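You operate a simulated robot arm through the tools that you are given. There is no shell and no other tool. Be economical: measure what you need, move in short steps, check, and stop when the job is done.

You are at the controls of a simulated robot arm. One attempt, no reset.

Task
Put the cream paper box marked "75" from the top of the purple-edged table on top of the orange pot there and the cream paper box marked "29" on top of the small orange pot there. Put the white card labelled "92" from the top of the orange-edged table on the small mat on the green table and the white card marked "57" on the space at the brown bar. Push the right drawer of the small chest shut. Put one of the small cartons from the top of the grey table on the tracing sheet. Take the white cloth on the top of the teal-edged table and put it away on the top of the green table. Put the orange narrow-neck pot in the grey clay bowl. The order is free. Set down upright: small carton.

The check looks at the end state, three seconds after you hand in, the way a careful person would. Anything else that was tipped, shoved, dropped, spilled or broken makes it a failure. Flat cloth is picked up by pressing the open fingertips on it (5 to 10 N) and closing them slowly along it; thin cloth reads only 2 to 8 mm in the jaws.

Robot
A 6-joint arm with a two-finger parallel gripper on a trunk, on a base that drives. Base frame: it is fixed to the floor where the robot stands at the start and does not move with it; the origin is under the middle of the robot, x ahead of it, y to its left, z up; the surface under the hand at the start is at about z = 0.74. Units: m, degrees, N and s.
With the tool pointing down near the work surface it reaches from about 0.36 to 0.84 m from the robot's upright axis, wherever it stands. Its first joint turns from -115.0 to 115.0 degrees. Places, roughly: cream paper box [0.5, -0.25, 0.75]; grey clay bowl (18x17x7 cm) [0.4, -1.7, 0.8]; orange narrow-neck pot [0.25, -2.25, 0.75]; orange pot (12x12x13 cm) [0.7, 0.3, 0.8]; right drawer of the small chest [0.3, -3.2, 0.8]; small carton [1.5, -2.75, 0.75]; small mat on the green table (22x26 cm) [1.52, 0.88, 0.74]; small orange pot (10x10x12 cm) [0.7, 0.1, 0.8]; space at the brown bar (25x48 cm) [3.16, -2.12, 0.76]; top of the green table [1.3, 0.4, 0.7]; tracing sheet (17x15x2 cm) [1.2, -2.7, 0.7]; white card [0.5, -0.75, 0.75]; white cloth (9x6x3 cm) [0.6, -2.5, 0.8]. Payload 4.2 kg.
The TCP is the grasp point between the finger pads, 0.023 m short of the fingertips. In the tool frame z runs along the fingers and y along their closing line. The gripper opens to 0.094 m. The fingers are 0.038 m wide and 0.01 m thick; the gripper's body (0.054 by 0.096 m) begins 0.039 m behind the TCP.
Orientation is told as [roll, pitch, yaw] about the base's x, y, z axes, in that order, counted from this pose: with the fingers straight down and closing along the base's y, the tool's x points along the base's -x, its y along +y and its z along -z.

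Tools
- The arm moves only by the tool play_rows. Its argument "commands" is a list of rows, each a list of 3 entries, a list of its own where there are three numbers: the finger opening in mm, from 0 to 94, then the shift along the tool's x, y, z in mm, then the turn, a rotation vector about the tool's x, y, z in rad. In form: [[hand, [tx, ty, tz], [rx, ry, rz]], ...]. A call has 1 to 10 rows; each row is the pose to reach, as a shift and turn from the pose commanded when the call began, along the tool's axes at that moment. A row lasts 0.2 s, in which the tool goes at most 0.05 m and 8.6 degrees; a call with a longer step from one row to the next is refused whole, and so is a gripper value outside its range. Where a pose cannot be reached the arm comes as near as it can. A force on the tool above 40 N (or 10 N above the force at the start of the call, whichever is more), or a blocked arm, ends the call early, and 0.2 s more pass. Each finger travels about 0.108 m/s and halts on what it meets, pressing with about 44 N; the grip force reading is that of the motor and also rises with nothing between the fingers. The clock runs only during rows and for 0.2 s after the last one: add rows that repeat a pose to give the fingers time. It gives the time, the measured TCP pose, the force on the tool (base axes), the opening and the grip force at its end, in the units of the frame above (readings bear some noise), with the torque about the TCP (base axes, N m) and any sound that the robot's microphone picked up.
- Cameras (640 x 400 px; columns grow to the right, rows downward): "scene" is now at [0.21, 0.1379, 1.4007]; the picture's right is [-0.69, -0.72, 0.00], its down [-0.52, 0.51, -0.69] and it looks along [0.49, -0.48, -0.73] (base axes); focal length 261 px, centre (320, 200). "wrist" rides on the gripper at [0.086, 0.016, -0.075] in the tool frame; the picture's right is [-0.18, 0.98, 0.00], its down [-0.58, -0.11, -0.81] and it looks along [-0.79, -0.15, 0.59] (tool axes); focal length 243 px, centre (320, 200).
- snapshot(camera): a new picture of that camera. The clock stands still meanwhile.
- move_column(by): slides the trunk up (or, below 0, down) by that many m; the arm and the scene camera ride with it, the base frame stays. It gives what a move gives, with no picture.
- drive_base(legs): drives the robot by 1 to 6 legs, each [ahead, turn to the left] in m and degrees, along the robot's own axes; the way and the turn of a leg run together, so that a leg with both is an arc; at most 1.5 m and 180 degrees a leg. The arm and the cameras ride along, it lands a little off, and it stops where it bumps. It gives what a move gives.
- pan_tilt(pan, tilt): turns the head with the scene camera to pan (to the left, within 80 degrees either way) and tilt (down, from -29 to 69), counted from straight ahead of the robot. It gives what a move gives.
- measure_at(camera, pixels): for up to 12 pixels [column, row] of the newest picture of that camera ("zoom" is the newest enlarged one), the place [x, y, z] in the base frame of the surface seen there, good to about 0.002 m. The clock stands still meanwhile.
- inspect(camera, box): a new picture of the part [left, top, right, bottom] of that camera's present view, enlarged. The clock stands still meanwhile.
- close_job(): hands the job in; it is judged then, once.

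Keep the steps short. Do not move on a guess: measure, check each grasp and each placing, and mend mistakes. In all there are 145 turns and 172 pictures (those below and enlarged ones count). Leave the gripper open and the arm clear of the work at the hand-in unless told otherwise, and finish with a single line.

The tools are called after "Call:" as a command line: name --argument value ..., lists and objects as JSON in quotes. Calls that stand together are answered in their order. play_rows: Moves the arm, as the interface text tells. Its arguments: {"type":"object","properties":{"commands":{"type":"array","items":{"type":"array"}}},"required":["commands"]} The other tools are called the same way: move_column (by) slides the trunk up or down; drive_base (legs) drives the base; pan_tilt (pan, tilt) turns the head that bears the scene camera; snapshot (camera) takes a picture; measure_at (camera, pixels) gives the place of the surface under pixels of a picture; inspect (camera, box) takes an enlarged picture of a part of a camera's view; close_job () hands the job in.

At the start:

```text
clock: 0.0
ee_pos: [0.4534, -0.4, 1.1176]
tcp_rot: [0.0, 0.0, 0.0]
wrist_force: [0.4, -0.6, -0.3]
torque: [0.03, 0.0, -0.02]
finger_gap: 0.0941
gripper_force: 0.1
trunk travel left (down, up): [-0.775, 0.215]
robot x, y, heading: [-0.0008, 0.0, 0.4]
head pan, tilt: [-44.0, 46.7]
```

scene: 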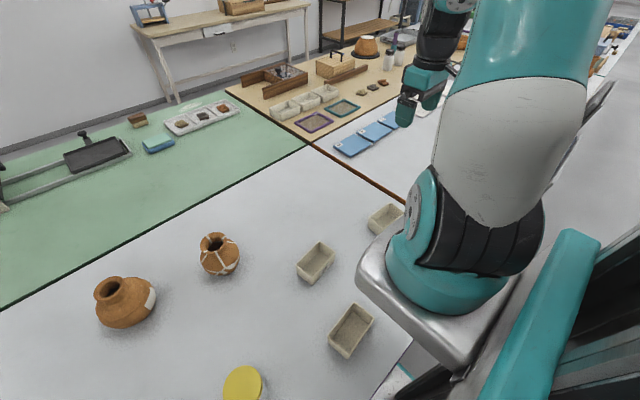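
wrist: 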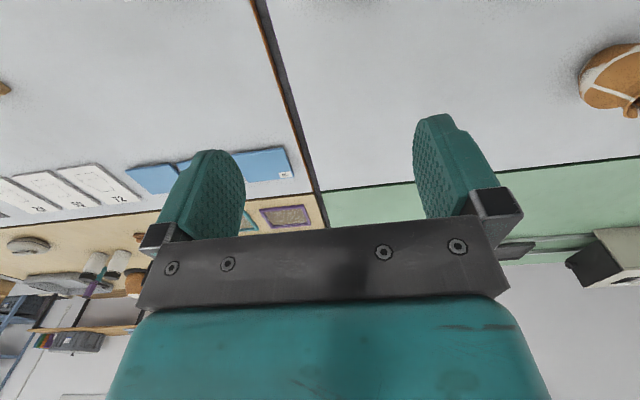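

I see three cream boxes and two orange pots on the near table. I'll take enlarged pictures of the boxes and pots to read the marks.

Call:
inspect --camera "scene" --box '[280, 190, 420, 370]'

Call:
inspect --camera "scene" --box '[220, 40, 440, 160]'

Call:
measure_at --camera "scene" --pixels '[[109, 289], [125, 310], [212, 242], [219, 262], [316, 266], [349, 335], [385, 222], [245, 380], [290, 300]]'

```text
2.22 times, centred on (350, 280) of scene
```

zoom: 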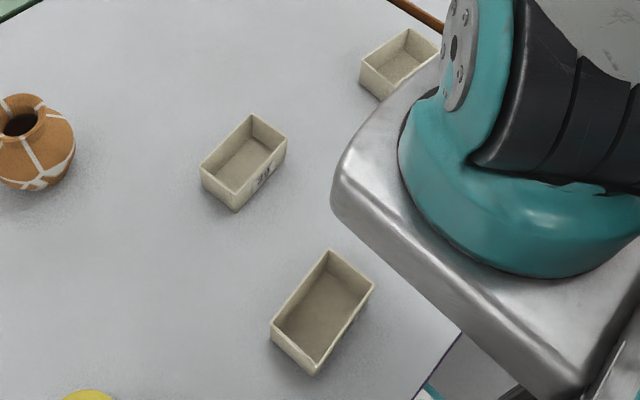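

```text
2.91 times, centred on (330, 100) of scene
```

zoom: 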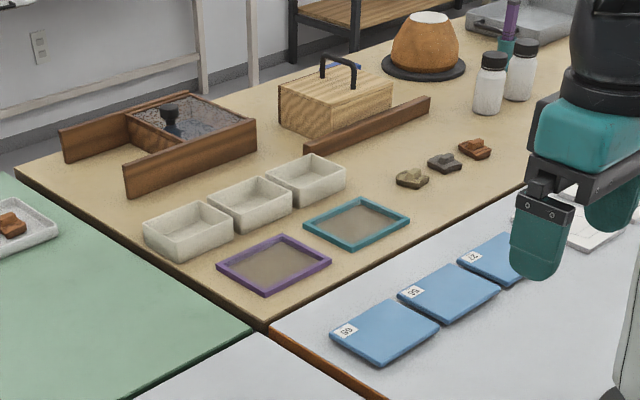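

```text
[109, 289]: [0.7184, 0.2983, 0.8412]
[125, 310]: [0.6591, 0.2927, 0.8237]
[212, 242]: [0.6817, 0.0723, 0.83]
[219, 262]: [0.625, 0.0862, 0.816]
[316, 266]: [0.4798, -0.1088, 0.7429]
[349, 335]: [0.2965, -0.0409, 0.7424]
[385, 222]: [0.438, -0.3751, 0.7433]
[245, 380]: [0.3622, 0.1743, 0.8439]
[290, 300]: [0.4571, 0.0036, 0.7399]
```

Marks are on the boxes' sides. I'll look closer at the middle box, then pan the head for a view of the rest.

Call:
inspect --camera "scene" --box '[290, 235, 345, 290]'

Call:
pan_tilt --pan 0 --tilt 60

Call:
snapshot --camera "scene"

```text
7.27 times, centred on (318, 262) of scene
```

zoom: 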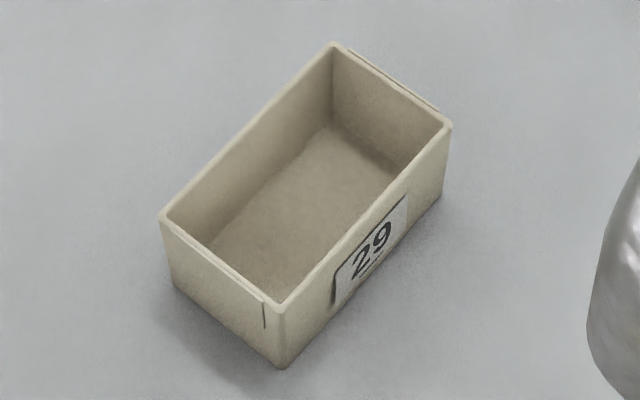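

```text
clock: 1.1
ee_pos: [0.4532, -0.3988, 1.1179]
tcp_rot: [-0.1, 0.0, 0.0]
wrist_force: [-0.8, -0.2, 0.3]
torque: [-0.01, 0.01, -0.04]
finger_gap: 0.094
gripper_force: 0.0
trunk travel left (down, up): [-0.775, 0.215]
robot x, y, heading: [-0.0004, -0.0036, -0.1]
head pan, tilt: [0.0, 60.0]
```

```text
166 pictures are left
```

scene: 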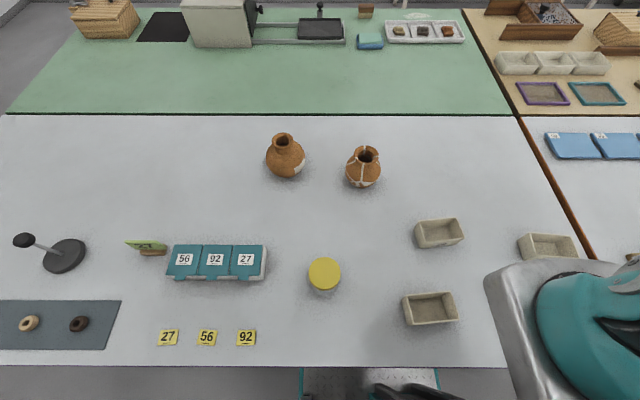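

Box "29" is the one at about (0.48,-0.11). Zoom in on the other two.

Call:
inspect --camera "scene" --box '[390, 210, 580, 335]'

Call:
snapshot --camera "wrist"

Call:
measure_at --camera "scene" --pixels '[[283, 138], [366, 155], [324, 272], [417, 225], [460, 219], [463, 240], [421, 247], [403, 297], [450, 293], [458, 320], [410, 325]]'

```text
3.20 times, centred on (485, 272) of scene
```

zoom: 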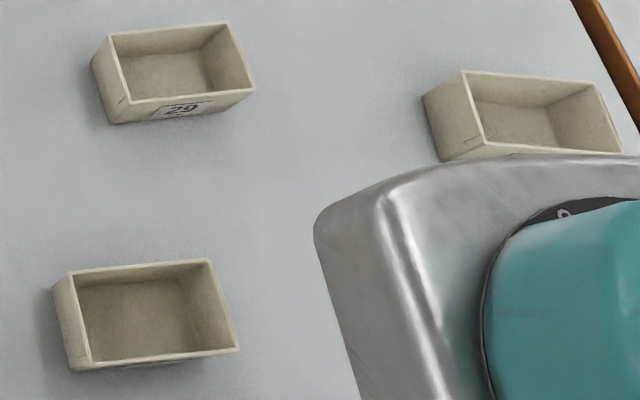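

```text
164 pictures are left
```

wrist: 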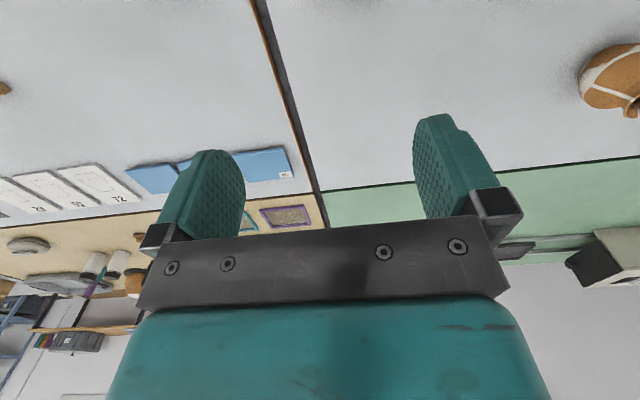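

```text
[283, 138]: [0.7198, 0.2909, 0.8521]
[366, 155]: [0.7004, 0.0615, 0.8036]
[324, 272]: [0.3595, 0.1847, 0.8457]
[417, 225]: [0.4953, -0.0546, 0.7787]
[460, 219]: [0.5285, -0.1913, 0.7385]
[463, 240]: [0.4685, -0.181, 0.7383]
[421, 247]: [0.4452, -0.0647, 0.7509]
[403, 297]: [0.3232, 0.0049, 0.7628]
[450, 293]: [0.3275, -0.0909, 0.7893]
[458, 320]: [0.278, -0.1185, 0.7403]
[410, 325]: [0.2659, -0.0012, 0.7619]
```

Box A at (0.30,-0.05) is too near to reach. I'll back up 0.25 m to see the near faces.

Call:
drive_base --legs '[[-0.25, 0]]'

Call:
pan_tilt --pan -20 --tilt 50

Call:
snapshot --camera "scene"

```text
clock: 3.0
ee_pos: [0.199, -0.3971, 1.1167]
tcp_rot: [0.0, -0.1, 0.2]
wrist_force: [1.3, -0.5, 0.5]
torque: [0.02, -0.02, -0.02]
finger_gap: 0.0939
gripper_force: 0.0
trunk travel left (down, up): [-0.775, 0.215]
robot x, y, heading: [-0.2543, -0.0016, 0.1]
head pan, tilt: [0.0, 60.0]
```

```text
clock: 3.8
ee_pos: [0.2001, -0.3976, 1.1171]
tcp_rot: [0.0, -0.1, 0.2]
wrist_force: [0.7, 0.6, 0.4]
torque: [-0.02, 0.0, -0.04]
finger_gap: 0.0941
gripper_force: 0.0
trunk travel left (down, up): [-0.775, 0.215]
robot x, y, heading: [-0.253, -0.0002, 0.5]
head pan, tilt: [-20.0, 50.0]
```

```text
163 pictures are left
```

scene: 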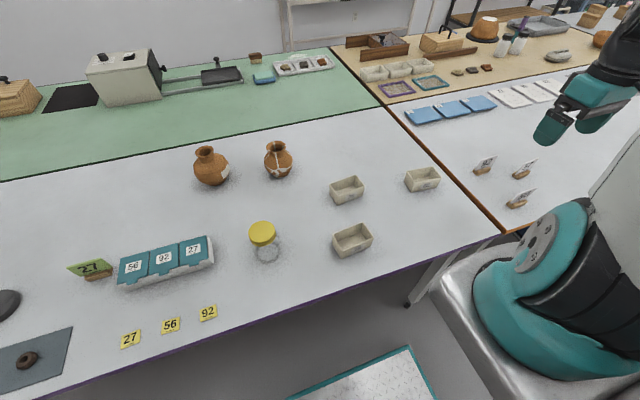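

Call:
inspect --camera "scene" --box '[320, 165, 450, 260]'

Call:
inspect --camera "scene" --box '[400, 60, 590, 215]'

Call:
inspect --camera "scene" --box '[330, 0, 640, 110]'

```text
4.21 times, centred on (385, 212) of scene
```

zoom: 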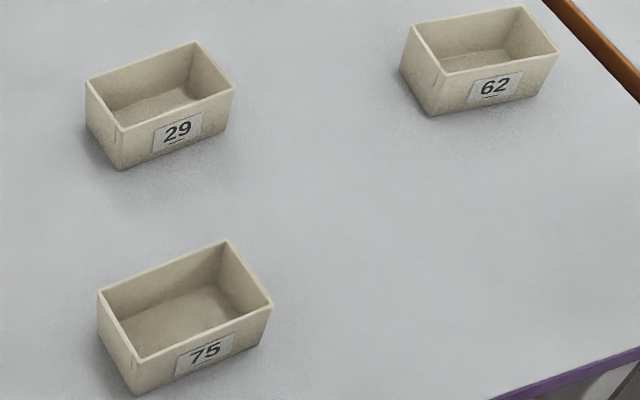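

```text
2.58 times, centred on (495, 138) of scene
```

zoom: 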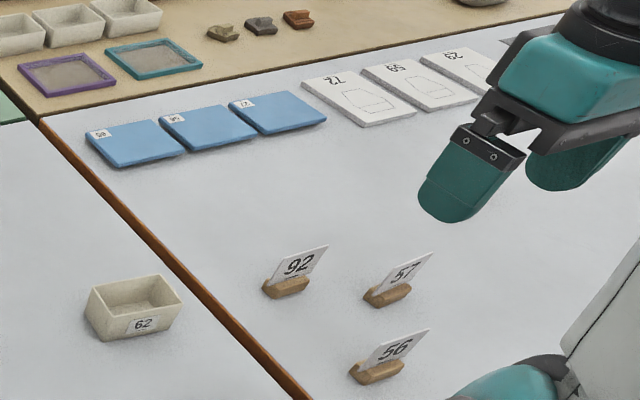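

```text
2.06 times, centred on (485, 55) of scene
```

zoom: 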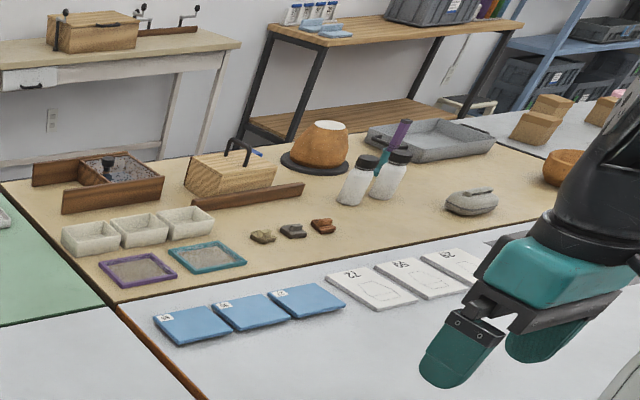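

Labels read: 29 (middle), 75 (nearest), 62 (right). Now measure the corners of 29 and 75 in a zoomed picture.

Call:
inspect --camera "scene" --box '[320, 165, 450, 260]'

Call:
measure_at --camera "zoom" --pixels '[[88, 84], [197, 45], [231, 90], [120, 127], [122, 167], [101, 292], [226, 244], [268, 305], [137, 358], [139, 392], [180, 320], [160, 90]]'

Call:
inspect --camera "scene" --box '[180, 130, 310, 210]'

Call:
measure_at --camera "zoom" --pixels '[[90, 97], [155, 88], [122, 80], [125, 113], [120, 95], [448, 77], [510, 70], [478, 63], [480, 90], [466, 95], [150, 270], [480, 230]]'

```text
4.21 times, centred on (385, 212) of scene
```

zoom: 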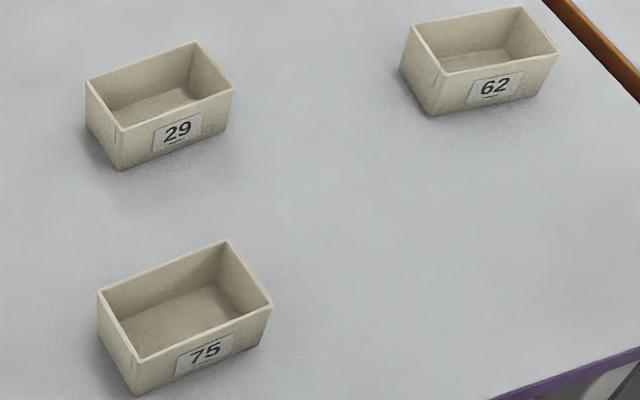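

```text
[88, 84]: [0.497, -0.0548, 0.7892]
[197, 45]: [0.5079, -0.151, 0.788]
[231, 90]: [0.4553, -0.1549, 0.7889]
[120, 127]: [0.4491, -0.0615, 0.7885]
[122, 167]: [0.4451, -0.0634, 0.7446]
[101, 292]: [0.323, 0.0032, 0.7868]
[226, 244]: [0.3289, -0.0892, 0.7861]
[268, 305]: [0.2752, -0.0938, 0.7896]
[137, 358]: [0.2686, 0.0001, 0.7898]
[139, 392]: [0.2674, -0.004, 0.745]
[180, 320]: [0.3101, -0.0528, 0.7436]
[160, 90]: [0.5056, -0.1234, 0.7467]
```

```text
4.92 times, centred on (245, 170) of scene
```

zoom: 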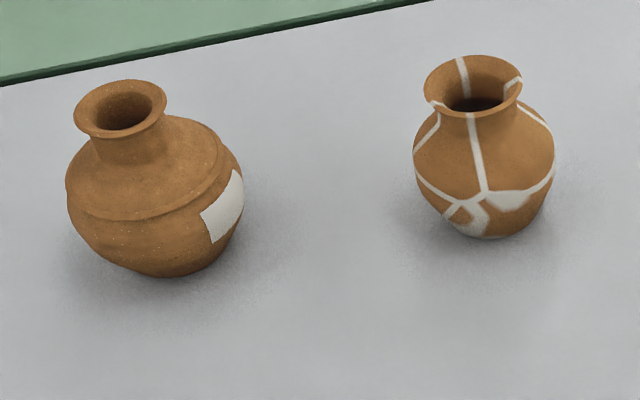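

```text
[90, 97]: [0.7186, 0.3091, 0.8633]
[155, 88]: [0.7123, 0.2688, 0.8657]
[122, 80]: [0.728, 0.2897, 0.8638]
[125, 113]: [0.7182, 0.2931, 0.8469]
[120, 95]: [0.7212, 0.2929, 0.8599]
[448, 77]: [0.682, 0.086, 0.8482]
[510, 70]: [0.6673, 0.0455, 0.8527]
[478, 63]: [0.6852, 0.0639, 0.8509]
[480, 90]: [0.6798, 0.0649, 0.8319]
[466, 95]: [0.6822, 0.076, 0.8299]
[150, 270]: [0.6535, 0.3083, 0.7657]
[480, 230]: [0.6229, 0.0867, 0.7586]
```

Box 75: centre (0.299,-0.046), 94×55 mm, turned about 4.5°, top z 0.789. I'll bring the hand above it with the fingers closing along its short side (yaw −85.5°), at z≈0.95.

Call:
play_rows --commands '[[90, [-10, 35, 17], [0, 0, 0.149]], [90, [-20, 71, 33], [0, 0, 0.298]], [90, [-30, 106, 50], [0, 0, 0.447]], [90, [-40, 142, 67], [0, 0, 0.596]], [90, [-50, 177, 83], [0, 0, 0.745]], [90, [-60, 212, 100], [0, 0, 0.894]], [90, [-70, 248, 117], [0, 0, 1.043]], [90, [-80, 283, 134], [0, 0, 1.192]], [90, [-90, 318, 150], [0, 0, 1.341]], [90, [-99, 352, 167], [0, 0, 1.49]]]'

Call:
snapshot --camera "scene"

```text
clock: 6.0
ee_pos: [0.2963, -0.0448, 0.9473]
tcp_rot: [0.0, 0.0, -85.2]
wrist_force: [-0.3, -1.0, -0.4]
torque: [0.04, -0.02, 0.0]
finger_gap: 0.0903
gripper_force: 0.0
trunk travel left (down, up): [-0.775, 0.215]
robot x, y, heading: [-0.2524, -0.0008, 0.2]
head pan, tilt: [-20.0, 50.0]
```

```text
157 pictures are left
```

scene: 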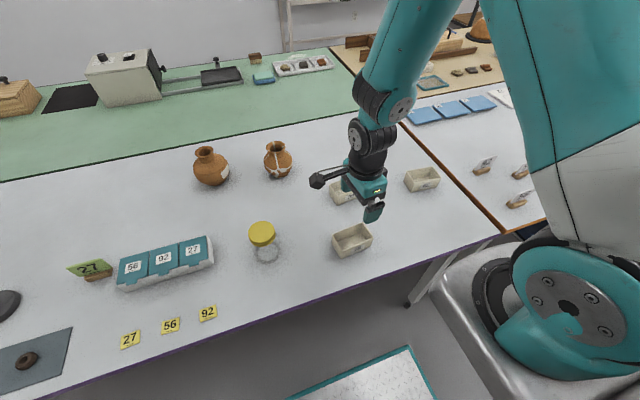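

On target. Descend to TCP z≈0.772 (fingers either side of the box) with a 3 mm correction.

Call:
play_rows --commands '[[90, [-1, 3, 44], [0, 0, 0]], [90, [-1, 3, 88], [0, 0, 0]], [90, [-1, 3, 130], [0, 0, 0]], [90, [-1, 3, 155], [0, 0, 0]], [90, [-1, 3, 175], [0, 0, 0]], [90, [-1, 3, 175], [0, 0, 0]]]'

Call:
snapshot --camera "wrist"

Call:
inspect --camera "scene" --box '[300, 160, 440, 260]'

```text
clock: 7.4
ee_pos: [0.3018, -0.047, 0.7749]
tcp_rot: [0.0, 0.0, -85.1]
wrist_force: [0.2, -0.1, 0.6]
torque: [-0.02, -0.02, 0.02]
finger_gap: 0.0898
gripper_force: 0.0
trunk travel left (down, up): [-0.775, 0.215]
robot x, y, heading: [-0.2546, -0.0023, 0.2]
head pan, tilt: [-20.0, 50.0]
```

```text
156 pictures are left
```

wrist: 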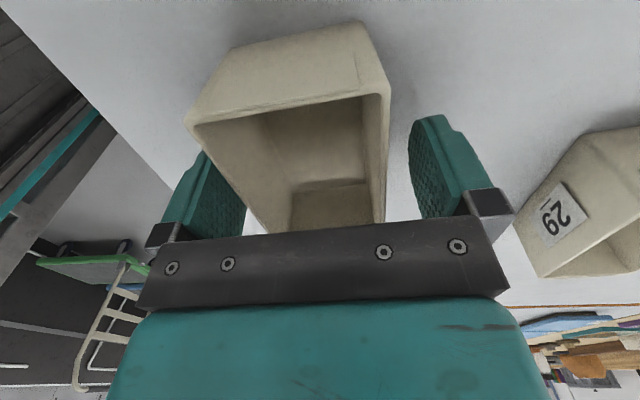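

```text
4.00 times, centred on (370, 210) of scene
```

zoom: 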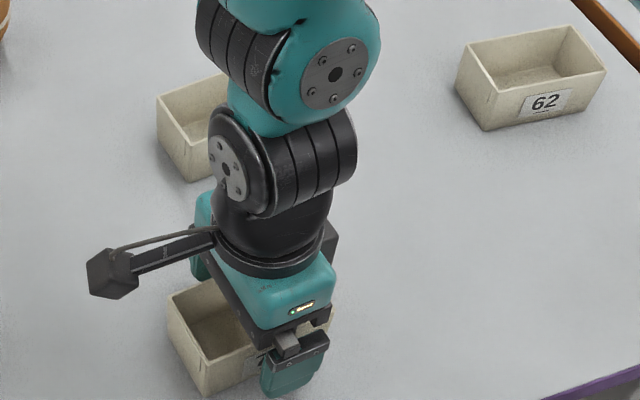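

Fingers straddle the box. Close gently to just below its 55 mm width.

Call:
play_rows --commands '[[78, [0, -1, 0], [0, 0, 0]], [68, [0, -1, 0], [0, 0, 0]], [60, [0, -1, 0], [0, 0, 0]], [55, [0, -1, 0], [0, 0, 0]], [52, [0, -1, 0], [0, 0, 0]], [52, [0, -1, 0], [0, 0, 0]]]'

```text
clock: 8.8
ee_pos: [0.2997, -0.0451, 0.7759]
tcp_rot: [0.0, 0.1, -85.1]
wrist_force: [0.3, -0.1, -0.5]
torque: [0.0, 0.01, 0.02]
finger_gap: 0.0589
gripper_force: 43.4
trunk travel left (down, up): [-0.775, 0.215]
robot x, y, heading: [-0.2559, 0.0005, 0.1]
head pan, tilt: [-20.0, 50.0]
```

Gripped at 59 mm. Lift 200 mm.

Call:
play_rows --commands '[[52, [0, 0, -20], [0, 0, 0]], [52, [0, 0, -60], [0, 0, 0]], [52, [0, 0, -105], [0, 0, 0]], [52, [0, 0, -150], [0, 0, 0]], [52, [0, 0, -200], [0, 0, 0]]]'

Call:
drive_base --legs '[[0.23, 0]]'

Call:
pan_tilt --pan 10 --tilt 45

Call:
snapshot --camera "scene"

Call:
snapshot --camera "wrist"

```text
clock: 10.0
ee_pos: [0.3008, -0.0446, 0.9743]
tcp_rot: [-0.1, 0.0, -85.1]
wrist_force: [-0.2, -0.3, -0.9]
torque: [0.02, 0.02, 0.01]
finger_gap: 0.0586
gripper_force: 43.7
trunk travel left (down, up): [-0.775, 0.215]
robot x, y, heading: [-0.2559, 0.0008, -0.2]
head pan, tilt: [-20.0, 50.0]
```

```text
clock: 11.7
ee_pos: [0.5323, -0.0483, 0.9751]
tcp_rot: [0.0, 0.0, -85.4]
wrist_force: [0.5, 0.4, -0.6]
torque: [-0.01, 0.01, 0.02]
finger_gap: 0.0585
gripper_force: 43.7
trunk travel left (down, up): [-0.775, 0.215]
robot x, y, heading: [-0.0244, 0.0007, 0.0]
head pan, tilt: [-20.0, 50.0]
```

```text
clock: 12.7
ee_pos: [0.5326, -0.047, 0.9741]
tcp_rot: [0.0, 0.0, -85.4]
wrist_force: [0.8, -0.6, -0.4]
torque: [-0.02, -0.03, -0.01]
finger_gap: 0.0589
gripper_force: 43.5
trunk travel left (down, up): [-0.775, 0.215]
robot x, y, heading: [-0.0235, -0.0041, -0.0]
head pan, tilt: [10.0, 45.0]
```

```text
154 pictures are left
```

scene: 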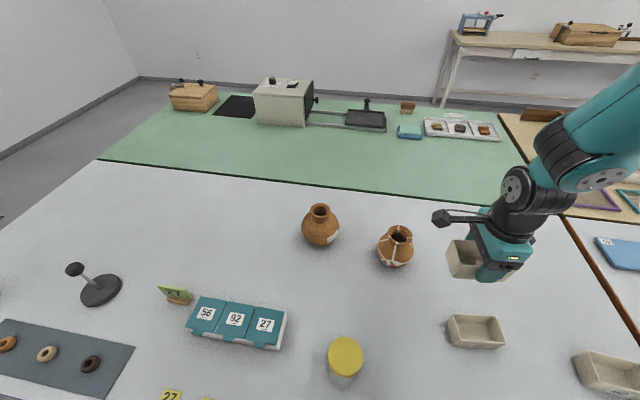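

```text
153 pictures are left
```

wrist: 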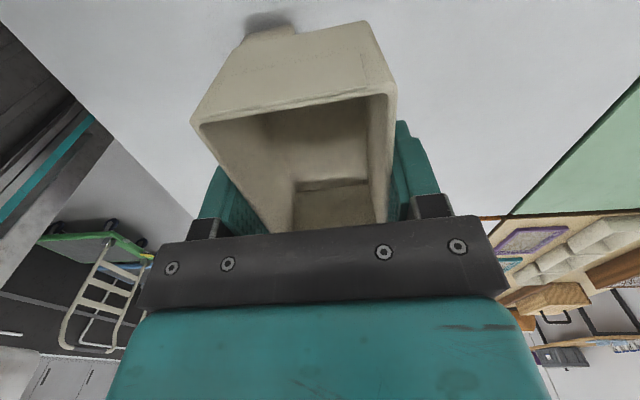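

Box held. Now measure the pot rims carefully in a zoom.

Call:
inspect --camera "scene" --box '[290, 195, 430, 275]'

```text
4.57 times, centred on (360, 235) of scene
```

zoom: 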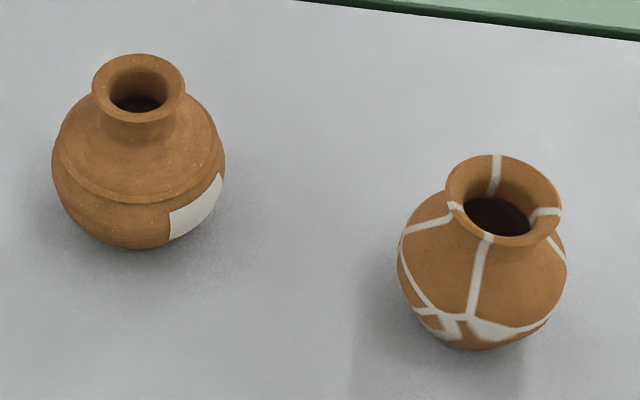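

Call:
measure_at --camera "zoom" --pixels '[[95, 89], [182, 89], [139, 57], [138, 117], [105, 72], [173, 108], [450, 192], [558, 207], [503, 157], [493, 240], [470, 163], [535, 232]]'

```text
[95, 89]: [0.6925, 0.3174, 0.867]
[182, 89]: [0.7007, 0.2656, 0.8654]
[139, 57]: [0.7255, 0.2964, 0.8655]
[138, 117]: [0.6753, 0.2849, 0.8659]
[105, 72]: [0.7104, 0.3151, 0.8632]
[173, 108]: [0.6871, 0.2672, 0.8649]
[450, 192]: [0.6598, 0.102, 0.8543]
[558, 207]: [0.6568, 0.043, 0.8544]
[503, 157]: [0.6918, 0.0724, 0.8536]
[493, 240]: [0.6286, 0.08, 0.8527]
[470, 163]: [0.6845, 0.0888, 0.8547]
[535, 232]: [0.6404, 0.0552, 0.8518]
```

Big pot rim centre (0.700,0.291), z 0.867; small pot rim centre (0.660,0.0725), z 0.854. Move box 75 above the big pot.

Call:
play_rows --commands '[[52, [40, 24, 0], [0, 0, 0]], [52, [81, 48, 0], [0, 0, 0]], [52, [121, 73, 0], [0, 0, 0]], [52, [162, 97, 0], [0, 0, 0]], [52, [202, 121, 0], [0, 0, 0]], [52, [243, 145, 0], [0, 0, 0]], [52, [283, 170, 0], [0, 0, 0]], [52, [324, 194, 0], [0, 0, 0]], [52, [324, 194, 0], [0, 0, 0]]]'

Call:
inspect --camera "scene" --box '[250, 150, 410, 270]'

```text
clock: 14.7
ee_pos: [0.6991, 0.2905, 0.9751]
tcp_rot: [0.0, 0.0, -85.4]
wrist_force: [0.0, 0.1, -0.7]
torque: [-0.04, -0.01, -0.01]
finger_gap: 0.0589
gripper_force: 44.2
trunk travel left (down, up): [-0.775, 0.215]
robot x, y, heading: [-0.0203, 0.0018, -0.1]
head pan, tilt: [10.0, 45.0]
```

```text
3.33 times, centred on (330, 210) of scene
```

zoom: 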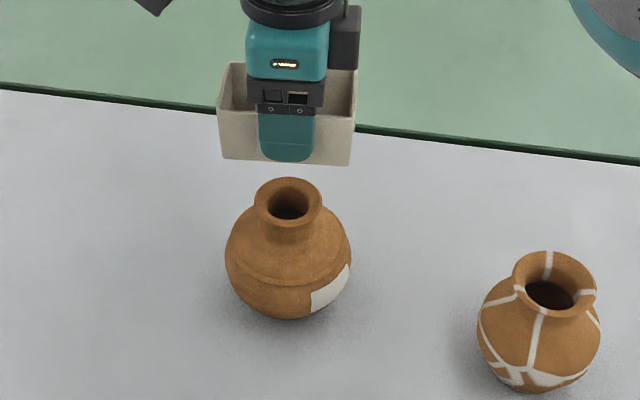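

Measure the box's lower edge to compute the descent.

Call:
measure_at --camera "zoom" --pixels '[[232, 155], [340, 162], [224, 110], [350, 117], [232, 66], [354, 75]]'

Call:
play_rows --commands '[[52, [0, 0, 25], [0, 0, 0]], [52, [0, 0, 48], [0, 0, 0]], [52, [0, 0, 60], [0, 0, 0]], [52, [0, 0, 64], [0, 0, 0]]]'

Call:
inspect --camera "scene" --box '[250, 150, 410, 270]'

```text
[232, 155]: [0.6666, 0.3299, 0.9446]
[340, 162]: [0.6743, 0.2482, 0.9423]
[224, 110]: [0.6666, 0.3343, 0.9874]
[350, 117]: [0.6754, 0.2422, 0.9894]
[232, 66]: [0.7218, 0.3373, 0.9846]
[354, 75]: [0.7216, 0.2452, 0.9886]
```

```text
clock: 15.7
ee_pos: [0.6994, 0.2908, 0.9111]
tcp_rot: [0.0, 0.1, -85.2]
wrist_force: [-0.2, -0.3, 0.0]
torque: [-0.02, -0.02, -0.01]
finger_gap: 0.0589
gripper_force: 43.7
trunk travel left (down, up): [-0.775, 0.215]
robot x, y, heading: [-0.0203, -0.0023, -0.3]
head pan, tilt: [10.0, 45.0]
```

```text
3.33 times, centred on (330, 210) of scene
```

zoom: 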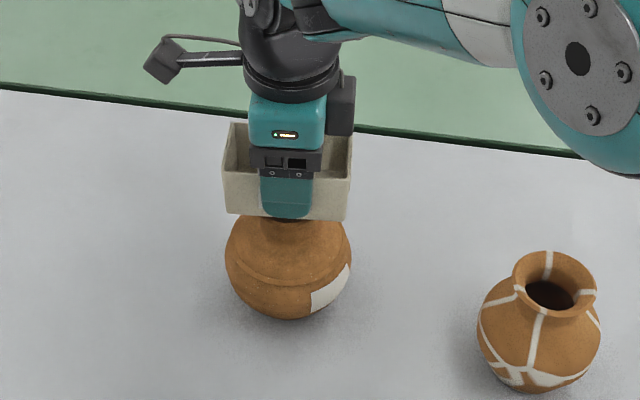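

Box bottom about 8 mm above the rim. Lower slowly, watching force.

Call:
play_rows --commands '[[52, [0, 0, 4], [0, 0, 0]], [52, [0, 0, 7], [0, 0, 0]], [52, [0, 0, 7], [0, 0, 0]]]'

Call:
play_rows --commands '[[52, [0, 0, 1], [0, 0, 0]], [52, [0, 0, 1], [0, 0, 0]]]'

```text
clock: 16.5
ee_pos: [0.6991, 0.2913, 0.9048]
tcp_rot: [0.0, 0.0, -85.4]
wrist_force: [-0.1, 0.7, -0.1]
torque: [0.01, 0.02, 0.0]
finger_gap: 0.0588
gripper_force: 43.5
trunk travel left (down, up): [-0.775, 0.215]
robot x, y, heading: [-0.0229, 0.002, -0.2]
head pan, tilt: [10.0, 45.0]
```

```text
clock: 17.1
ee_pos: [0.7003, 0.2908, 0.9033]
tcp_rot: [0.1, 0.0, -85.5]
wrist_force: [0.9, 1.0, 0.3]
torque: [0.0, 0.01, -0.01]
finger_gap: 0.0586
gripper_force: 44.2
trunk travel left (down, up): [-0.775, 0.215]
robot x, y, heading: [-0.0232, 0.0, -0.0]
head pan, tilt: [10.0, 45.0]
```

Call:
play_rows --commands '[[52, [0, 0, 1.5], [0, 0, 0]], [52, [0, 0, 1.5], [0, 0, 0]]]'

Call:
inspect --camera "scene" --box '[290, 180, 370, 250]'

```text
clock: 17.7
ee_pos: [0.7002, 0.2912, 0.9013]
tcp_rot: [0.0, 0.0, -85.4]
wrist_force: [-0.7, -0.4, -0.4]
torque: [0.0, -0.02, 0.02]
finger_gap: 0.0585
gripper_force: 43.4
trunk travel left (down, up): [-0.775, 0.215]
robot x, y, heading: [-0.023, -0.0017, -0.2]
head pan, tilt: [10.0, 45.0]
```

```text
5.71 times, centred on (330, 215) of scene
```

zoom: 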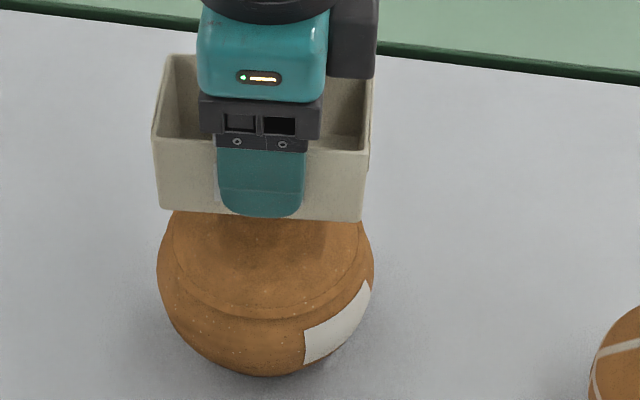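

No contact yet. Lower a bit more in 1 mm steps.

Call:
play_rows --commands '[[52, [0, 0, 1], [0, 0, 0]], [52, [0, 0, 1], [0, 0, 0]]]'

Call:
play_rows --commands '[[52, [0, 0, 1], [0, 0, 0]], [52, [0, 0, 1], [0, 0, 0]]]'

```text
clock: 18.3
ee_pos: [0.7006, 0.2917, 0.9004]
tcp_rot: [0.1, 0.0, -85.4]
wrist_force: [-0.1, -0.1, 3.1]
torque: [-0.03, 0.02, -0.03]
finger_gap: 0.0588
gripper_force: 44.1
trunk travel left (down, up): [-0.775, 0.215]
robot x, y, heading: [-0.0225, 0.0007, 0.2]
head pan, tilt: [10.0, 45.0]
```

```text
clock: 18.9
ee_pos: [0.7, 0.2913, 0.9013]
tcp_rot: [0.2, 0.0, -85.5]
wrist_force: [1.1, 1.8, 10.3]
torque: [0.02, -0.02, 0.05]
finger_gap: 0.0589
gripper_force: 44.0
trunk travel left (down, up): [-0.775, 0.215]
robot x, y, heading: [-0.0222, 0.0013, -0.4]
head pan, tilt: [10.0, 45.0]
```

Contact at 10 N. Ease up 1 mm and open slowly, then raise.

Call:
play_rows --commands '[[56, [0, 0, -1], [0, 0, 0]], [60, [0, 0, -1], [0, 0, 0]], [64, [0, 0, -1], [0, 0, 0]], [72, [0, 0, -1], [0, 0, 0]], [80, [0, 0, -1], [0, 0, 0]], [80, [0, 0, -1], [0, 0, 0]]]'

Call:
inspect --camera "scene" --box '[290, 180, 370, 250]'

```text
clock: 20.3
ee_pos: [0.6995, 0.2917, 0.9004]
tcp_rot: [0.0, -0.1, -85.4]
wrist_force: [0.6, 0.4, -0.2]
torque: [-0.01, -0.01, 0.01]
finger_gap: 0.0803
gripper_force: 0.0
trunk travel left (down, up): [-0.775, 0.215]
robot x, y, heading: [-0.0212, -0.0006, -0.3]
head pan, tilt: [10.0, 45.0]
```

```text
5.71 times, centred on (330, 215) of scene
```

zoom: 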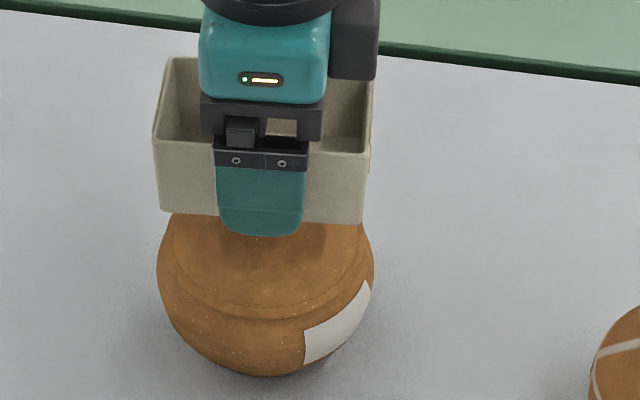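

Box 75 sits level. Rise 100 mm, then move over box 29 at (0.477,-0.1055).

Call:
play_rows --commands '[[80, [0, 0, -15], [0, 0, 0]], [80, [0, 0, -50], [0, 0, 0]], [80, [0, 0, -95], [0, 0, 0]]]'

Call:
play_rows --commands '[[90, [-38, -25, 0], [0, 0, 0]], [90, [-75, -51, 0], [0, 0, 0]], [90, [-113, -76, 0], [0, 0, 0]], [90, [-151, -102, 0], [0, 0, 0]], [90, [-189, -127, 0], [0, 0, 0]], [90, [-226, -152, 0], [0, 0, 0]], [90, [-264, -178, 0], [0, 0, 0]], [90, [-302, -203, 0], [0, 0, 0]], [90, [-339, -229, 0], [0, 0, 0]], [90, [-377, -254, 0], [0, 0, 0]]]'

Call:
snapshot --camera "scene"

```text
clock: 21.1
ee_pos: [0.7, 0.2889, 0.9968]
tcp_rot: [0.0, 0.0, -85.4]
wrist_force: [-0.3, -0.2, -0.1]
torque: [-0.01, 0.01, -0.01]
finger_gap: 0.08
gripper_force: 0.1
trunk travel left (down, up): [-0.775, 0.215]
robot x, y, heading: [-0.0252, -0.0024, -0.1]
head pan, tilt: [10.0, 45.0]
```

```text
clock: 23.3
ee_pos: [0.4767, -0.1059, 0.997]
tcp_rot: [0.0, 0.0, -85.3]
wrist_force: [0.3, 0.9, 0.3]
torque: [-0.01, -0.02, 0.01]
finger_gap: 0.09
gripper_force: 0.0
trunk travel left (down, up): [-0.775, 0.215]
robot x, y, heading: [-0.0222, -0.0011, -0.1]
head pan, tilt: [10.0, 45.0]
```

```text
147 pictures are left
```

scene: 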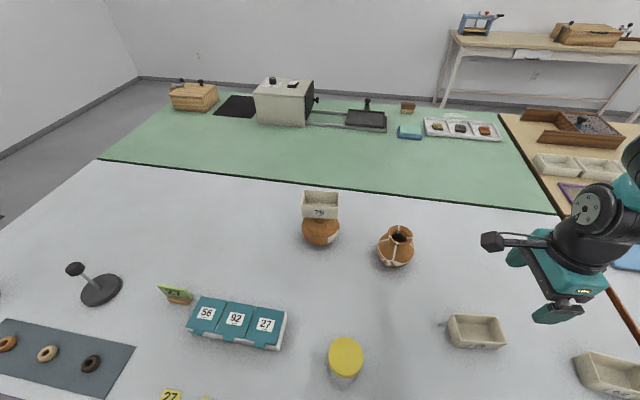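

Box 75 rests on the pot. Descend over box 29 and check with the wrist view before closing.

Call:
play_rows --commands '[[90, [0, 0, 45], [0, 0, 0]], [90, [0, 0, 90], [0, 0, 0]], [90, [0, 0, 135], [0, 0, 0]], [90, [0, 0, 170], [0, 0, 0]], [90, [0, 0, 205], [0, 0, 0]], [90, [0, 0, 222], [0, 0, 0]], [90, [0, 0, 222], [0, 0, 0]]]'

Call:
snapshot --camera "wrist"

```text
clock: 24.9
ee_pos: [0.475, -0.1043, 0.7729]
tcp_rot: [0.1, -0.1, -85.3]
wrist_force: [-0.1, 0.0, 0.5]
torque: [-0.01, -0.02, 0.0]
finger_gap: 0.0899
gripper_force: 0.0
trunk travel left (down, up): [-0.775, 0.215]
robot x, y, heading: [-0.0231, 0.0005, -0.2]
head pan, tilt: [10.0, 45.0]
```

```text
146 pictures are left
```

wrist: 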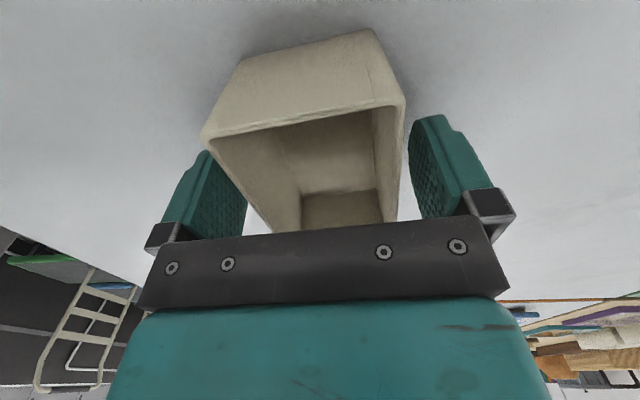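

Centred. Close gently and lift.

Call:
play_rows --commands '[[78, [0, 0, 0], [0, 0, 0]], [68, [0, 0, 0], [0, 0, 0]], [60, [0, 0, 0], [0, 0, 0]], [55, [0, 0, 0], [0, 0, 0]], [52, [0, 0, 0], [0, 0, 0]], [52, [0, 0, 0], [0, 0, 0]]]'

Call:
play_rows --commands '[[52, [0, 0, -20], [0, 0, 0]], [52, [0, 0, -60], [0, 0, 0]], [52, [0, 0, -105], [0, 0, 0]], [52, [0, 0, -150], [0, 0, 0]], [52, [0, 0, -180], [0, 0, 0]]]'

```text
clock: 26.3
ee_pos: [0.4761, -0.1043, 0.7726]
tcp_rot: [0.0, 0.0, -85.5]
wrist_force: [0.5, 0.2, 1.3]
torque: [-0.01, 0.01, -0.03]
finger_gap: 0.0587
gripper_force: 43.7
trunk travel left (down, up): [-0.775, 0.215]
robot x, y, heading: [-0.0247, 0.0003, -0.2]
head pan, tilt: [10.0, 45.0]
```

```text
clock: 27.5
ee_pos: [0.4769, -0.1061, 0.9552]
tcp_rot: [-0.1, 0.0, -85.5]
wrist_force: [-0.4, 0.3, -0.9]
torque: [-0.03, -0.03, 0.02]
finger_gap: 0.0585
gripper_force: 43.8
trunk travel left (down, up): [-0.775, 0.215]
robot x, y, heading: [-0.0218, -0.0025, -0.2]
head pan, tilt: [10.0, 45.0]
```

Held. Move above the small pot and lower to about 8 mm above the rim.

Call:
play_rows --commands '[[52, [27, 33, 0], [0, 0, 0]], [52, [54, 66, 0], [0, 0, 0]], [52, [81, 99, 0], [0, 0, 0]], [52, [108, 131, 0], [0, 0, 0]], [52, [136, 164, 0], [0, 0, 0]], [52, [163, 197, 0], [0, 0, 0]], [52, [163, 197, 0], [0, 0, 0]], [52, [163, 197, 30], [0, 0, 0]], [52, [163, 197, 55], [0, 0, 0]], [52, [163, 197, 61], [0, 0, 0]]]'

Call:
inspect --camera "scene" --box '[340, 190, 460, 280]'

Call:
measure_at --camera "zoom" --pixels '[[200, 150], [420, 150]]'

```text
clock: 29.7
ee_pos: [0.6596, 0.0737, 0.8931]
tcp_rot: [0.1, -0.1, -85.4]
wrist_force: [0.5, -0.2, -0.2]
torque: [-0.03, 0.02, 0.02]
finger_gap: 0.0587
gripper_force: 43.9
trunk travel left (down, up): [-0.775, 0.215]
robot x, y, heading: [-0.0221, -0.0023, -0.2]
head pan, tilt: [10.0, 45.0]
```

```text
4.44 times, centred on (400, 235) of scene
```

zoom: 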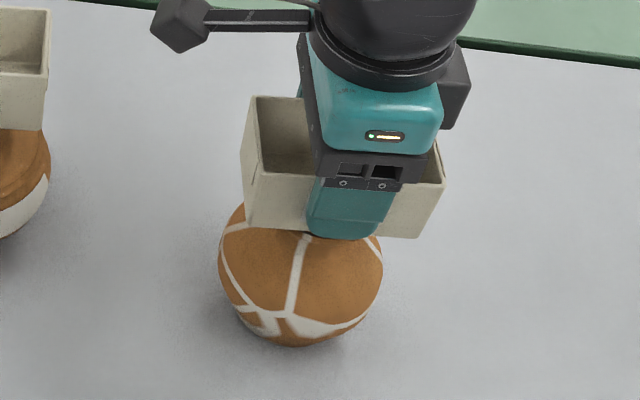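

```text
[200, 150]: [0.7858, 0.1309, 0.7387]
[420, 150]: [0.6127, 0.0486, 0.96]
```

Call:
measure_at --camera "zoom" --pixels '[[247, 168], [440, 186], [250, 222], [412, 234], [258, 99], [436, 148]]'

Call:
play_rows --commands '[[52, [0, 0, 3], [0, 0, 0]], [52, [0, 0, 5], [0, 0, 0]], [52, [0, 0, 5], [0, 0, 0]]]'

```text
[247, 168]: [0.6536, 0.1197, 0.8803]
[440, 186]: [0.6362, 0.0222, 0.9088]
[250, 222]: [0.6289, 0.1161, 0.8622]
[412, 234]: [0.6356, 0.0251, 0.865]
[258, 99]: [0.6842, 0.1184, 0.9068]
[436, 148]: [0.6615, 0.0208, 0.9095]
```

```text
clock: 30.5
ee_pos: [0.6599, 0.0742, 0.8877]
tcp_rot: [0.1, -0.1, -85.5]
wrist_force: [-0.1, 0.2, -0.4]
torque: [-0.02, 0.01, 0.0]
finger_gap: 0.0587
gripper_force: 44.6
trunk travel left (down, up): [-0.775, 0.215]
robot x, y, heading: [-0.018, -0.0003, -0.1]
head pan, tilt: [10.0, 45.0]
```

Box centre ≈ (0.660,0.070): good. Lower on in small steps.

Call:
play_rows --commands '[[52, [0, 0, 1.5], [0, 0, 0]], [52, [0, 0, 1.5], [0, 0, 0]]]'

Call:
play_rows --commands '[[52, [0, 0, 1], [0, 0, 0]], [52, [0, 0, 1], [0, 0, 0]]]'

Call:
play_rows --commands '[[52, [0, 0, 1], [0, 0, 0]], [52, [0, 0, 1], [0, 0, 0]]]'

```text
clock: 31.1
ee_pos: [0.6591, 0.0734, 0.8865]
tcp_rot: [0.0, 0.1, -85.4]
wrist_force: [-0.7, -0.5, 5.7]
torque: [-0.06, 0.07, 0.01]
finger_gap: 0.0588
gripper_force: 44.1
trunk travel left (down, up): [-0.775, 0.215]
robot x, y, heading: [-0.02, -0.0011, -0.2]
head pan, tilt: [10.0, 45.0]
```

```text
clock: 31.7
ee_pos: [0.6599, 0.0742, 0.887]
tcp_rot: [0.0, 0.0, -85.4]
wrist_force: [-1.0, 0.6, 17.2]
torque: [-0.06, 0.11, -0.01]
finger_gap: 0.0586
gripper_force: 43.6
trunk travel left (down, up): [-0.775, 0.215]
robot x, y, heading: [-0.0217, 0.0018, -0.2]
head pan, tilt: [10.0, 45.0]
```

```text
clock: 32.3
ee_pos: [0.6609, 0.0738, 0.886]
tcp_rot: [0.3, 0.2, -85.3]
wrist_force: [-2.6, 0.9, 38.5]
torque: [-0.12, 0.28, 0.0]
finger_gap: 0.0589
gripper_force: 44.2
trunk travel left (down, up): [-0.775, 0.215]
robot x, y, heading: [-0.0219, 0.0033, -0.0]
head pan, tilt: [10.0, 45.0]
```

In contact (38 N is more than needed); ease back up 2.5 mm and open slowly.

Call:
play_rows --commands '[[52, [0, 0, -1.3], [0, 0, 0]], [52, [0, 0, -2.5], [0, 0, 0]], [57, [0, 0, -2.5], [0, 0, 0]], [60, [0, 0, -2.5], [0, 0, 0]], [64, [0, 0, -2.5], [0, 0, 0]], [72, [0, 0, -2.5], [0, 0, 0]], [80, [0, 0, -2.5], [0, 0, 0]], [80, [0, 0, -2.5], [0, 0, 0]]]'

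Call:
play_rows --commands '[[80, [0, 0, -15], [0, 0, 0]], [80, [0, 0, -50], [0, 0, 0]], [80, [0, 0, -95], [0, 0, 0]], [80, [-20, -40, -115], [0, 0, 0]], [80, [-40, -85, -130], [0, 0, 0]], [80, [-60, -130, -140], [0, 0, 0]]]'

Call:
snapshot --camera "scene"

Call:
inspect --camera "scene" --box '[290, 170, 440, 280]'

```text
clock: 34.1
ee_pos: [0.6597, 0.0734, 0.8869]
tcp_rot: [0.0, 0.0, -85.4]
wrist_force: [-0.3, 0.3, -0.2]
torque: [0.02, -0.01, -0.02]
finger_gap: 0.0798
gripper_force: 0.1
trunk travel left (down, up): [-0.775, 0.215]
robot x, y, heading: [-0.0189, -0.0005, -0.1]
head pan, tilt: [10.0, 45.0]
```

```text
refused: row 5 steps farther than a row can; nothing moved
```

```text
144 pictures are left
```

scene: 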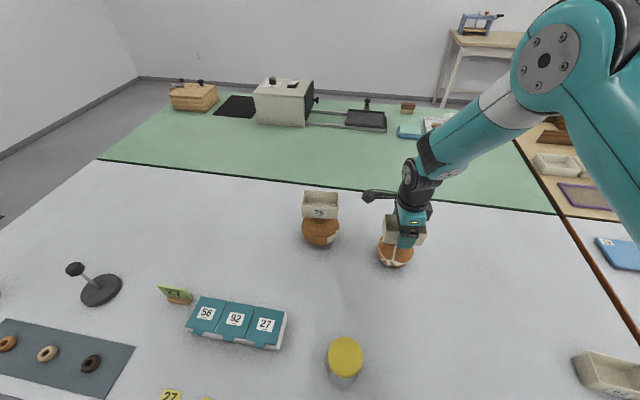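

```text
3.64 times, centred on (365, 225) of scene
```

zoom: 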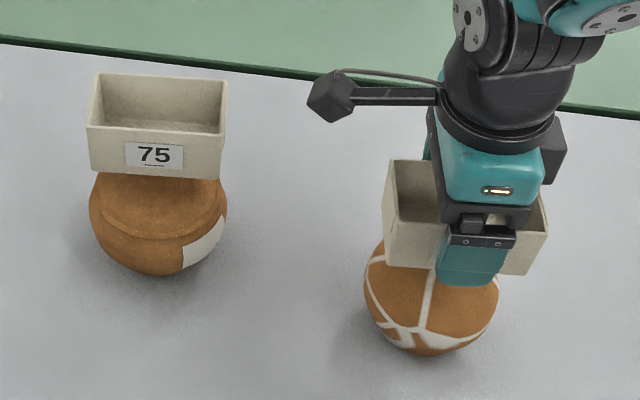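

Rise and retract, then look around for the layout.

Call:
play_rows --commands '[[80, [0, 0, -15], [0, 0, 0]], [80, [0, 0, -50], [0, 0, 0]], [80, [0, 0, -95], [0, 0, 0]], [80, [-15, -40, -105], [0, 0, 0]], [80, [-30, -80, -115], [0, 0, 0]], [80, [-45, -120, -125], [0, 0, 0]], [80, [-60, -160, -135], [0, 0, 0]], [80, [-75, -200, -145], [0, 0, 0]]]'

Call:
measure_at --camera "scene" --pixels '[[237, 106], [222, 113], [256, 114], [100, 160], [3, 227], [60, 188], [330, 150], [250, 140], [40, 180], [370, 140]]'

Call:
pan_tilt --pan 45 --tilt 30

Call:
snapshot --camera "scene"

Call:
pan_tilt --pan -60 --tilt 25

Call:
snapshot --camera "scene"

```text
clock: 35.9
ee_pos: [0.4683, -0.0195, 1.0281]
tcp_rot: [0.0, -0.1, -85.4]
wrist_force: [-0.3, 0.5, -0.8]
torque: [-0.02, 0.03, 0.0]
finger_gap: 0.0802
gripper_force: 0.1
trunk travel left (down, up): [-0.775, 0.215]
robot x, y, heading: [-0.0198, 0.0011, -0.2]
head pan, tilt: [10.0, 45.0]
```

```text
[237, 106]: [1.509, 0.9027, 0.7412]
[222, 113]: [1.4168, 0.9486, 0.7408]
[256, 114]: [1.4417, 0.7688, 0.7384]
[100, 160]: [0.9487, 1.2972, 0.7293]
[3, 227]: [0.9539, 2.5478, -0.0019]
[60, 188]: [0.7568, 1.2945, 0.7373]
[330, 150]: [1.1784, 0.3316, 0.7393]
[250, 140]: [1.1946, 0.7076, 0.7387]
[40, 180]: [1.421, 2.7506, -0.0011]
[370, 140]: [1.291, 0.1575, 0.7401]
```

```text
clock: 36.9
ee_pos: [0.4683, -0.019, 1.0274]
tcp_rot: [0.0, 0.1, -85.4]
wrist_force: [-0.2, 0.4, -0.6]
torque: [0.01, 0.01, -0.01]
finger_gap: 0.0798
gripper_force: 0.1
trunk travel left (down, up): [-0.775, 0.215]
robot x, y, heading: [-0.023, 0.0008, -0.3]
head pan, tilt: [45.0, 30.0]
```

```text
142 pictures are left
```

scene: 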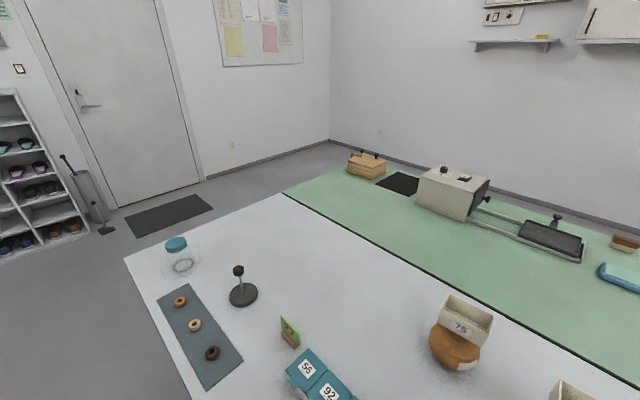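

```text
clock: 38.7
ee_pos: [0.4679, -0.0183, 1.0281]
tcp_rot: [0.0, 0.1, -85.4]
wrist_force: [1.1, -0.2, -0.2]
torque: [0.01, 0.01, -0.03]
finger_gap: 0.0801
gripper_force: 0.0
trunk travel left (down, up): [-0.775, 0.215]
robot x, y, heading: [-0.0242, 0.003, 0.0]
head pan, tilt: [-60.0, 25.0]
```

```text
141 pictures are left
```

scene: 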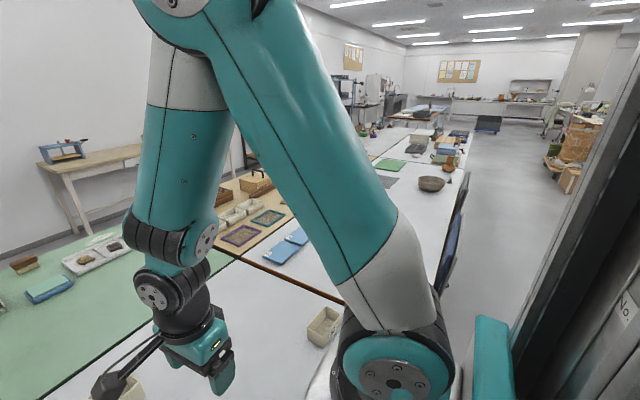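

The near aisle runs along −y past all near tables. I'll back up a little, turn right, and drive to beside the cards at y≈−0.7.

Call:
drive_base --legs '[[-0.12, 0], [0, -90]]'

Call:
pan_tilt --pan 0 --tilt 25

Call:
snapshot --camera "scene"

```text
clock: 43.8
ee_pos: [-0.1702, -0.4891, 1.0283]
tcp_rot: [-0.1, 0.0, -176.5]
wrist_force: [0.2, 0.1, -1.0]
torque: [0.02, -0.01, 0.02]
finger_gap: 0.0799
gripper_force: 0.0
trunk travel left (down, up): [-0.775, 0.215]
robot x, y, heading: [-0.1401, -0.0018, -91.3]
head pan, tilt: [-60.0, 25.0]
```

```text
clock: 45.1
ee_pos: [-0.1698, -0.4893, 1.0277]
tcp_rot: [-0.1, 0.1, -176.5]
wrist_force: [0.2, -0.4, 0.0]
torque: [-0.01, -0.01, 0.0]
finger_gap: 0.0799
gripper_force: 0.1
trunk travel left (down, up): [-0.775, 0.215]
robot x, y, heading: [-0.1408, 0.0029, -91.2]
head pan, tilt: [0.0, 25.0]
```

```text
140 pictures are left
```

scene: 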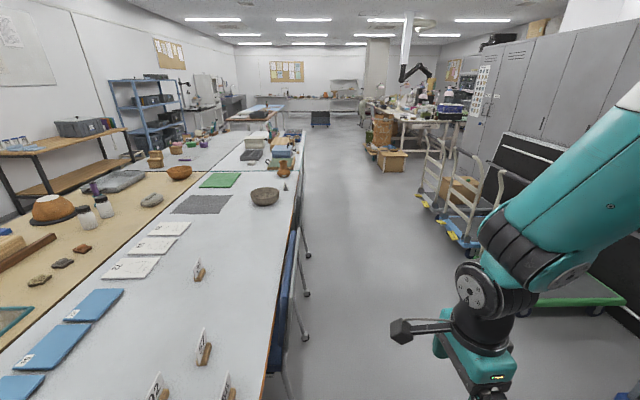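

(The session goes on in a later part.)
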